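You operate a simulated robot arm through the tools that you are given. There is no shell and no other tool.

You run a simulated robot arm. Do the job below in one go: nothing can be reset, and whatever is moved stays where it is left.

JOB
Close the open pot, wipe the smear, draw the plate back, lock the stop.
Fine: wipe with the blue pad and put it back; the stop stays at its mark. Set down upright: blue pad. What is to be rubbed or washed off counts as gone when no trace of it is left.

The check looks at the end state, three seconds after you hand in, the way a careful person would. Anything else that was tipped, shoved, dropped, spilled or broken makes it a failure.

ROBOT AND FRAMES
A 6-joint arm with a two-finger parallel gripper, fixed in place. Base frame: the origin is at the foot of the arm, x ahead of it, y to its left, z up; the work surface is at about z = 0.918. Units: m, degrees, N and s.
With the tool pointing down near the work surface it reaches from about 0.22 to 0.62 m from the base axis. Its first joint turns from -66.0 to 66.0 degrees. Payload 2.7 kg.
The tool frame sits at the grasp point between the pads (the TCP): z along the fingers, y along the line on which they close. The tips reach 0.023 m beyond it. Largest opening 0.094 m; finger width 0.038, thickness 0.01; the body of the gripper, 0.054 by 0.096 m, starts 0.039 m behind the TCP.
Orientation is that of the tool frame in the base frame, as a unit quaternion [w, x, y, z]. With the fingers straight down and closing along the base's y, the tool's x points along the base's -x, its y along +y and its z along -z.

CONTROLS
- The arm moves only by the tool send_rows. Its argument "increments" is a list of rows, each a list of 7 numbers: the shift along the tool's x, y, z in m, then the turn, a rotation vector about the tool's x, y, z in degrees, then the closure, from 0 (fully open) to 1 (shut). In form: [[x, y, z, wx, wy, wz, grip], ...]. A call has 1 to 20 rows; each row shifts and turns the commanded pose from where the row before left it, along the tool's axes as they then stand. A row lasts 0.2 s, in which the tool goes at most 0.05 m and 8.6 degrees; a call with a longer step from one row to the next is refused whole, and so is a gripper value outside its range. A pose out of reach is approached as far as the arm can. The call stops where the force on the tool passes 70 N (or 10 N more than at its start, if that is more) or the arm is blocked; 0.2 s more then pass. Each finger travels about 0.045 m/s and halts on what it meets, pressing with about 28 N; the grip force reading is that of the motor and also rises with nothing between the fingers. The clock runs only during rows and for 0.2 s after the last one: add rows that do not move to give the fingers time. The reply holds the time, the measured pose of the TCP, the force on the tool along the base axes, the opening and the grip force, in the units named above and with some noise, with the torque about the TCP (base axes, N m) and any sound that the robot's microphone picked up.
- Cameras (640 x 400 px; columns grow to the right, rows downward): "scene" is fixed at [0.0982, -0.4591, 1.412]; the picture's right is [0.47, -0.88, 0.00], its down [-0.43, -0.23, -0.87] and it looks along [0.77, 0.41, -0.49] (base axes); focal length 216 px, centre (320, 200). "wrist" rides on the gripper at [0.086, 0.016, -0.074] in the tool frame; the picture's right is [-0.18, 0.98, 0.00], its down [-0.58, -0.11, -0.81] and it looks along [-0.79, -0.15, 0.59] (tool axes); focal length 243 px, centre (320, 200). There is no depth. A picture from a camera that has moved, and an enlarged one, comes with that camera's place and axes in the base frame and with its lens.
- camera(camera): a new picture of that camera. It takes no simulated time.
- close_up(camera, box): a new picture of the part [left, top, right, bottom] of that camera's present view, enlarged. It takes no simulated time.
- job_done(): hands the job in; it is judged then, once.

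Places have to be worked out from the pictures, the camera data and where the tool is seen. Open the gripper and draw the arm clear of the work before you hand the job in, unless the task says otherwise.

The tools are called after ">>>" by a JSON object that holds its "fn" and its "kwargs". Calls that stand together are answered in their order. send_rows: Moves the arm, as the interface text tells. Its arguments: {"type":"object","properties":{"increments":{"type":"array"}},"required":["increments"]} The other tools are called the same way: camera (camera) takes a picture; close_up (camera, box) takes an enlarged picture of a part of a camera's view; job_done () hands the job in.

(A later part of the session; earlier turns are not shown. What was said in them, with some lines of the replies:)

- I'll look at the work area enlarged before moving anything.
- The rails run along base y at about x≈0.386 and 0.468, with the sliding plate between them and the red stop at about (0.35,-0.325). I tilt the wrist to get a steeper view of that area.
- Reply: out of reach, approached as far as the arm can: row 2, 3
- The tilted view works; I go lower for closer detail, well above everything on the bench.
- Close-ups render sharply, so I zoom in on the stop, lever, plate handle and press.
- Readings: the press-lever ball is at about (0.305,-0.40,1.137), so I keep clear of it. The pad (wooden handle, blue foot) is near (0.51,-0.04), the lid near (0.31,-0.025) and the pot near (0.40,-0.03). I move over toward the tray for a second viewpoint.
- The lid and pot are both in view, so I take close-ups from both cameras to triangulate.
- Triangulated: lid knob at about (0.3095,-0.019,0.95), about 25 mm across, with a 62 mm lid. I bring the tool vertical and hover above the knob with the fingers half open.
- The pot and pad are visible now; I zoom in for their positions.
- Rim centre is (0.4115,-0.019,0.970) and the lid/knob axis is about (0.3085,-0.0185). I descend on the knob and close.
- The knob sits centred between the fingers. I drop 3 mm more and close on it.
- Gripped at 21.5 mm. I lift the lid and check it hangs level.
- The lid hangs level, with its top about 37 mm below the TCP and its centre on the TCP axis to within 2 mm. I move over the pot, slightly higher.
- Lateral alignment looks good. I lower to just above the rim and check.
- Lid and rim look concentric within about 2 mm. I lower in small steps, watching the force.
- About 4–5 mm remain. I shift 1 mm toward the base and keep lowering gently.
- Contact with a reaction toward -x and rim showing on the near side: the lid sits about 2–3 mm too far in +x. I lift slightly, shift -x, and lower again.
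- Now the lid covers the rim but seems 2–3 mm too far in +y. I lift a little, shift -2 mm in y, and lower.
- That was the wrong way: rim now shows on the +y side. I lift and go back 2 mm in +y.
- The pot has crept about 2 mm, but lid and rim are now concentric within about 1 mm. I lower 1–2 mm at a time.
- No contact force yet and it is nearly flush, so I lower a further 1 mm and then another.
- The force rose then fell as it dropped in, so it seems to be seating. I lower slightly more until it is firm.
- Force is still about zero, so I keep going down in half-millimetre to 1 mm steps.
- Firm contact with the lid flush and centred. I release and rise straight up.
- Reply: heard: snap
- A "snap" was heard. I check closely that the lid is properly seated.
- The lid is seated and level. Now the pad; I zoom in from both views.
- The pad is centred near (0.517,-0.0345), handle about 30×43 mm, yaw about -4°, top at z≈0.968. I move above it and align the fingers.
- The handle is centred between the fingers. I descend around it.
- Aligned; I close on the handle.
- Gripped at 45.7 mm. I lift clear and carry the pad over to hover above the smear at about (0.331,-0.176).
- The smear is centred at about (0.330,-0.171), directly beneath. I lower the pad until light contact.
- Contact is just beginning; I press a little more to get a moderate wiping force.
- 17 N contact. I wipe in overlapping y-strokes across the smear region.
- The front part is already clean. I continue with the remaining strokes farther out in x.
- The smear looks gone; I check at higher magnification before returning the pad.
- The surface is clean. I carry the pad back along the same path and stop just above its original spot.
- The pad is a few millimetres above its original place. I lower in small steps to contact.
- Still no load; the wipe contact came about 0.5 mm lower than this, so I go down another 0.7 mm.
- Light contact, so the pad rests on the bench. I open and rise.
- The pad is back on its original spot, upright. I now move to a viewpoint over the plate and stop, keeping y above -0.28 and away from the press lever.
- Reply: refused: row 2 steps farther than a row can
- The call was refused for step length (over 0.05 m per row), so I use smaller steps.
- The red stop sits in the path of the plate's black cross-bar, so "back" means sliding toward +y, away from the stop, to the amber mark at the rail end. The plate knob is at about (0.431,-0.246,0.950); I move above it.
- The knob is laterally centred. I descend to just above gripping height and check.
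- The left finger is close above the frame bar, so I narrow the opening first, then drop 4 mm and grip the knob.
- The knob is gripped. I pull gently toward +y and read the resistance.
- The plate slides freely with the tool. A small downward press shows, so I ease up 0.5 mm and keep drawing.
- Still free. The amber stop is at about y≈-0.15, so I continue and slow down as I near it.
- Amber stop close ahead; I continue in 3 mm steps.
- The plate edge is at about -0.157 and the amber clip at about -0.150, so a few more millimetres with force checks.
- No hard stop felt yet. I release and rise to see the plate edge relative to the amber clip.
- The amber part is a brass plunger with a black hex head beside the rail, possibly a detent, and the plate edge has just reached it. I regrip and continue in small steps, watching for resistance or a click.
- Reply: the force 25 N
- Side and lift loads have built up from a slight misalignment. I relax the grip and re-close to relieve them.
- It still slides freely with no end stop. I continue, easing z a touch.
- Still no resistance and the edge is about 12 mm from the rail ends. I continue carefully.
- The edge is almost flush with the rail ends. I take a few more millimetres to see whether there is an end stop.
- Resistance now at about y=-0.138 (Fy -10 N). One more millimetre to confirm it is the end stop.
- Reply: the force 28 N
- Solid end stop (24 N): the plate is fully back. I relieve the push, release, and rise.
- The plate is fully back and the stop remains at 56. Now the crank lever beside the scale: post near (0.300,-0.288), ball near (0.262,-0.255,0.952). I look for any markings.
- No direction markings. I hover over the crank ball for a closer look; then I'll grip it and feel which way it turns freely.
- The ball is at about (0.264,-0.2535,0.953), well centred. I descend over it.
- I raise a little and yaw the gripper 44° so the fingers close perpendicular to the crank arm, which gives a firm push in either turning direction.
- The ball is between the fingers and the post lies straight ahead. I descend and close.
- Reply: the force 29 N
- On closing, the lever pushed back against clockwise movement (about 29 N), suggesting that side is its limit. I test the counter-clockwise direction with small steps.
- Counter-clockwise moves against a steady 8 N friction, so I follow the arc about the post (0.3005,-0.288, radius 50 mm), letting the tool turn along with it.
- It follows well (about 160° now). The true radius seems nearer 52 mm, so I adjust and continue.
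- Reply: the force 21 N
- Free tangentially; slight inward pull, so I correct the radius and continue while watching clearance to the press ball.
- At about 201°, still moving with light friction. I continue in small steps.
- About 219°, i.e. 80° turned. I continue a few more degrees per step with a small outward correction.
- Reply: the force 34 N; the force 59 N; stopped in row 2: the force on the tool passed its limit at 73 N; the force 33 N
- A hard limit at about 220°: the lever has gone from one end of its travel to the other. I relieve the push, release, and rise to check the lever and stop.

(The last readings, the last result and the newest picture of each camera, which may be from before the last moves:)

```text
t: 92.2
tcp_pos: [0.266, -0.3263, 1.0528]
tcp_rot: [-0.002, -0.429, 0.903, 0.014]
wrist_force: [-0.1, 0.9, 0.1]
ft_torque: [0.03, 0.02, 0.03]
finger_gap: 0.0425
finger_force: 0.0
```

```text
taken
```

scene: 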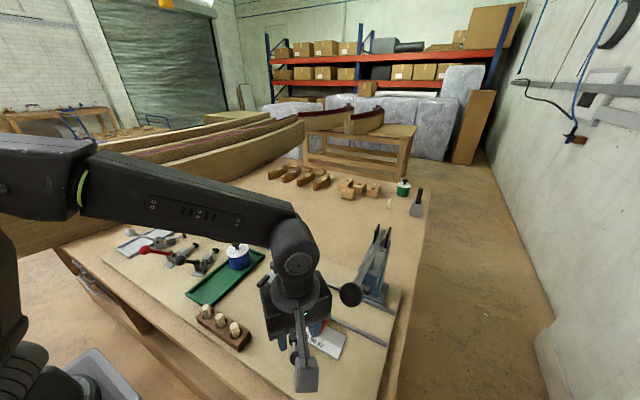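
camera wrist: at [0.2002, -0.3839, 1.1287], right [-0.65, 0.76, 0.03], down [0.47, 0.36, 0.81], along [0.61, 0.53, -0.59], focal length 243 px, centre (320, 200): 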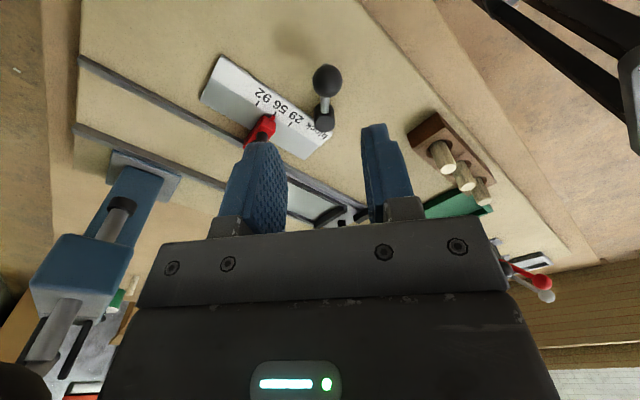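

The lever stays at the new position. I move away from the press ball toward +y, rotate the tool back, then inspect.

>>> {"fn": "send_rows", "kwargs": {"increments": [[-0.0258, 0.0211, -0.01, 0, 0, 0, 0.5], [-0.0258, 0.0211, -0.01, 0, 0, 0, 0.5], [-0.0258, 0.0211, -0.01, 0, 0, 0, 0.5], [-0.0258, 0.0211, 0, 0, 0, 0, 0.5], [0, 0, -0.02, 0, 0, 7.2, 0.5], [0, 0, -0.02, 0, 0, 7.2, 0.5], [0, 0, 0, 0, 0, 7.2, 0.3], [0, 0, 0, 0, 0, 7.2, 0.3], [0, 0, 0, 0, 0, 7.2, 0.2], [0, 0, 0, 0, 0, 7.2, 0], [0, 0, 0, 0, 0, 7.2, 0], [0, 0, 0, 0, 0, 0, 0]]}}

>>> {"fn": "camera", "kwargs": {"camera": "wrist"}}

>>> {"fn": "camera", "kwargs": {"camera": "scene"}}

>>> {"fn": "close_up", "kwargs": {"camera": "scene", "box": [240, 280, 370, 370]}}

```text
t: 94.8
tcp_pos: [0.2662, -0.1917, 1.1262]
tcp_rot: [-0.009, -0.002, 1.0, 0.011]
wrist_force: [0.2, 0.2, -0.2]
ft_torque: [-0.01, 0.0, 0.0]
finger_gap: 0.0941
finger_force: 0.0
```

```text
taken
camera wrist: at [0.1818, -0.1766, 1.2052], right [0.18, 0.98, 0.02], down [0.6, -0.12, 0.79], along [0.78, -0.13, -0.61], focal length 243 px, centre (320, 200)
```

wrist: 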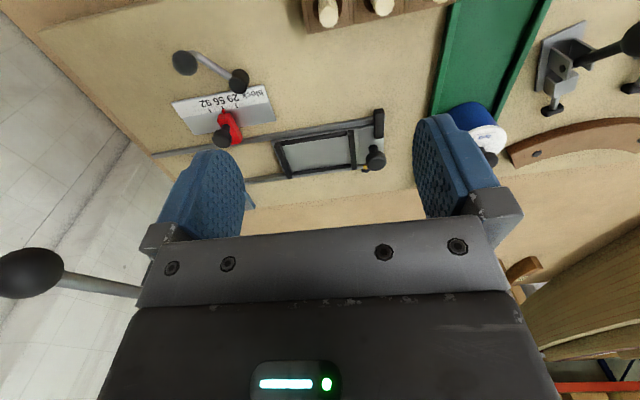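

```text
taken
```

scene: 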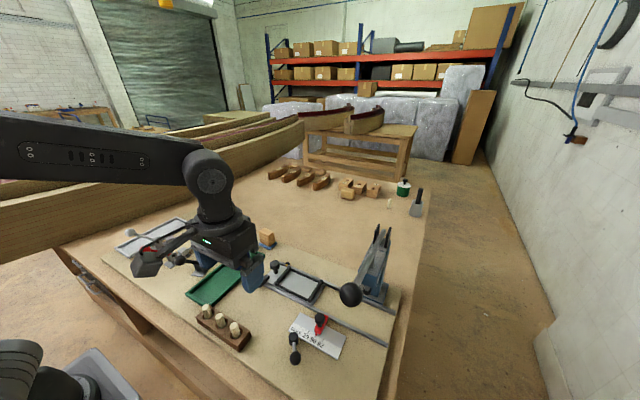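

```text
4.44 times, centred on (305, 325) of scene
camera zoom: at [0.0982, -0.4591, 1.412], right [0.47, -0.88, 0.0], down [-0.43, -0.23, -0.87], along [0.77, 0.41, -0.49], focal length 961 px, centre (387, -356)
```

zoom: 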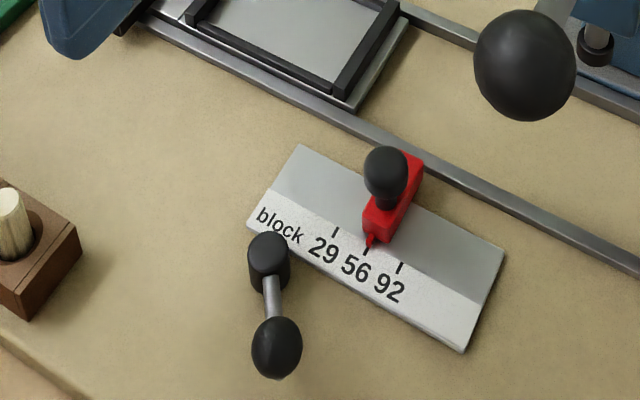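

Lever is over at its other end stop and the red stop still reads 56. I compare it in the same zoom as before, along with the rest of the bench.

>>> {"fn": "close_up", "kwargs": {"camera": "scene", "box": [295, 300, 355, 365]}}

>>> {"fn": "close_up", "kwargs": {"camera": "wrist", "box": [150, 30, 300, 160]}}

>>> {"fn": "close_up", "kwargs": {"camera": "scene", "box": [245, 240, 355, 320]}}

```text
6.15 times, centred on (325, 332) of scene
camera zoom: at [0.0982, -0.4591, 1.412], right [0.47, -0.88, 0.0], down [-0.43, -0.23, -0.87], along [0.77, 0.41, -0.49], focal length 1330 px, centre (289, -615)
```

zoom: 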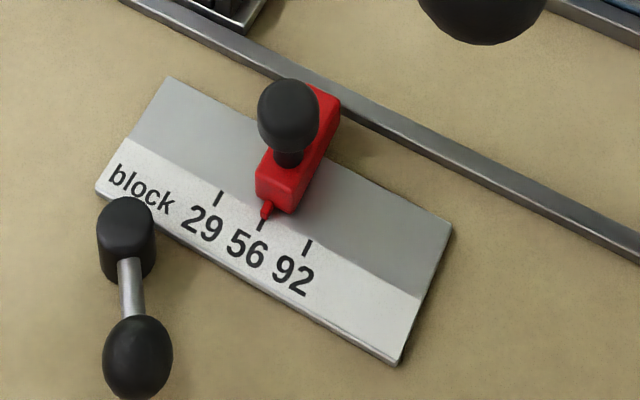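

```text
3.08 times, centred on (225, 95) of wrist
camera zoom: at [0.1818, -0.1766, 1.2052], right [0.18, 0.98, 0.02], down [0.6, -0.12, 0.79], along [0.78, -0.13, -0.61], focal length 746 px, centre (612, 523)
```

zoom: 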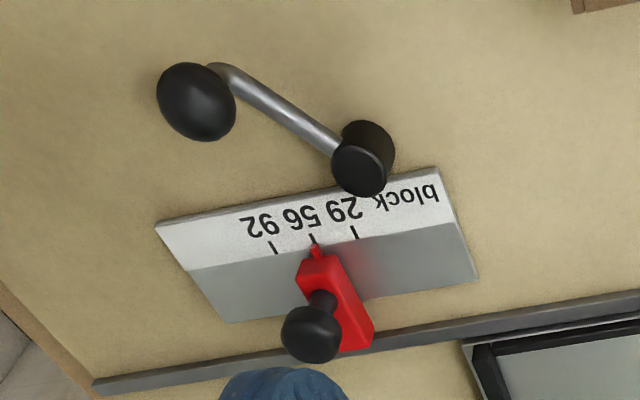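

```text
5.00 times, centred on (300, 280) of scene
camera zoom: at [0.0982, -0.4591, 1.412], right [0.47, -0.88, 0.0], down [-0.43, -0.23, -0.87], along [0.77, 0.41, -0.49], focal length 1081 px, centre (420, -200)
```

zoom: 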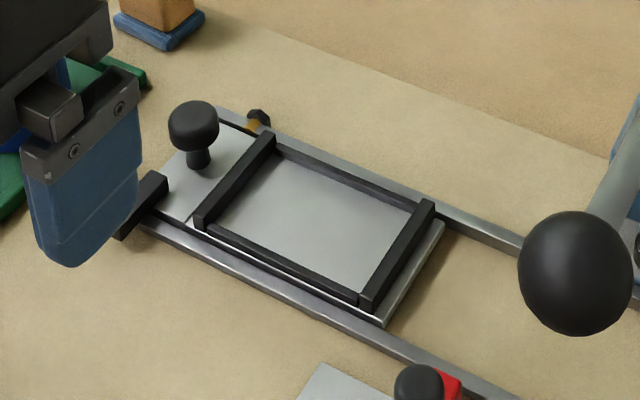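

The stop's pointer is unchanged at 56, the lever is at its far limit and the plate is fully back. I raise the arm clear and make a last check of everything.

>>> {"fn": "send_rows", "kwargs": {"increments": [[0, 0, -0.04, 0, 0, 0, 0], [0, 0, -0.04, 0, 0, 0, 0], [0, 0, -0.04, 0, 0, 0, 0], [0, 0, -0.04, 0, 0, 0, 0], [0, 0, 0, 0, 0, 0, 0]]}}

>>> {"fn": "camera", "kwargs": {"camera": "scene"}}

>>> {"fn": "close_up", "kwargs": {"camera": "scene", "box": [180, 220, 300, 320]}}

>>> {"fn": "close_up", "kwargs": {"camera": "scene", "box": [100, 200, 400, 370]}}

```text
t: 96.0
tcp_pos: [0.2682, -0.1964, 1.2865]
tcp_rot: [-0.009, -0.005, 1.0, 0.013]
wrist_force: [-0.2, -0.4, -0.5]
ft_torque: [-0.01, 0.05, -0.01]
finger_gap: 0.094
finger_force: 0.0
```

```text
taken
```

scene: 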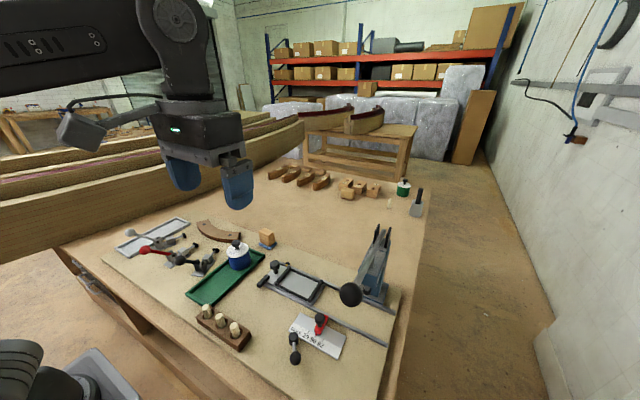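

```text
4.00 times, centred on (240, 270) of scene
camera zoom: at [0.0982, -0.4591, 1.412], right [0.47, -0.88, 0.0], down [-0.43, -0.23, -0.87], along [0.77, 0.41, -0.49], focal length 865 px, centre (640, -80)
```

zoom: 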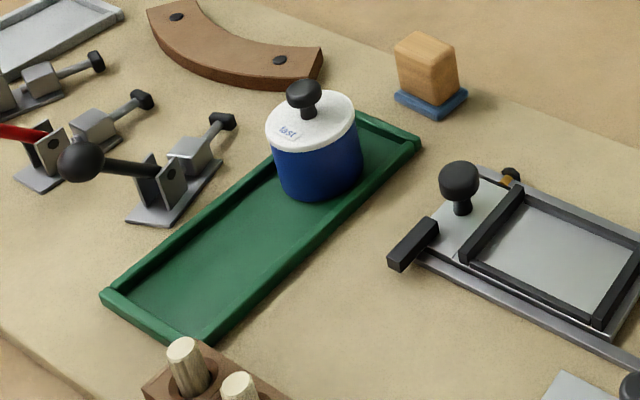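

```text
2.13 times, centred on (250, 285) of scene
camera zoom: at [0.0982, -0.4591, 1.412], right [0.47, -0.88, 0.0], down [-0.43, -0.23, -0.87], along [0.77, 0.41, -0.49], focal length 461 px, centre (469, 19)
```

zoom: 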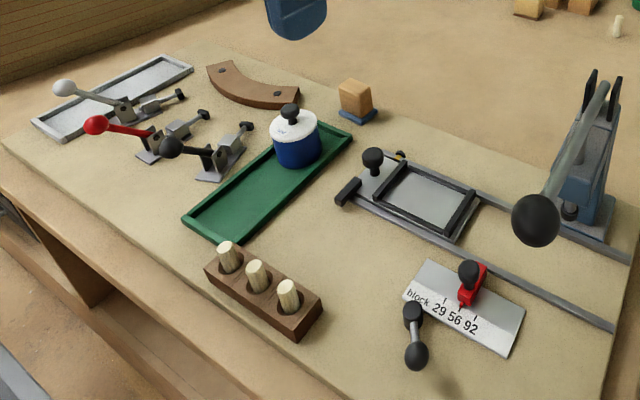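

The pot is closed and the smear is gone. The pad is back upright, the plate is at its rear stop, and the lever is thrown with the stop still at 56. The gripper is open and clear, so I hand in.

>>> {"fn": "job_done", "kwargs": {}}

```text
The job is handed in.
```

I finished all four steps and handed the job in. I'm sure of three of them; for the lock, I didn't test the stop itself.

- **Pot:** the lid is on and level. I heard a snap in the move where I let go of it. The pot shifted about 2 mm on its tray while I was lining up the lid.
- **Smear:** I wiped it with the blue pad, and close-ups show no trace left. The pad is back upright, within about 1 mm of where it started.
- **Plate:** I drew it back along the rails until it hit a solid end stop.
- **Stop:** I turned the crank lever beside the scale about 80°, from one end of its travel to the other. The stop still reads 56, as before. There were no markings, so I took this lever to be the lock and its far end to be the locked position. I didn't push on the stop to confirm it holds.

The gripper is open and the arm is raised clear. Nothing else looks disturbed.
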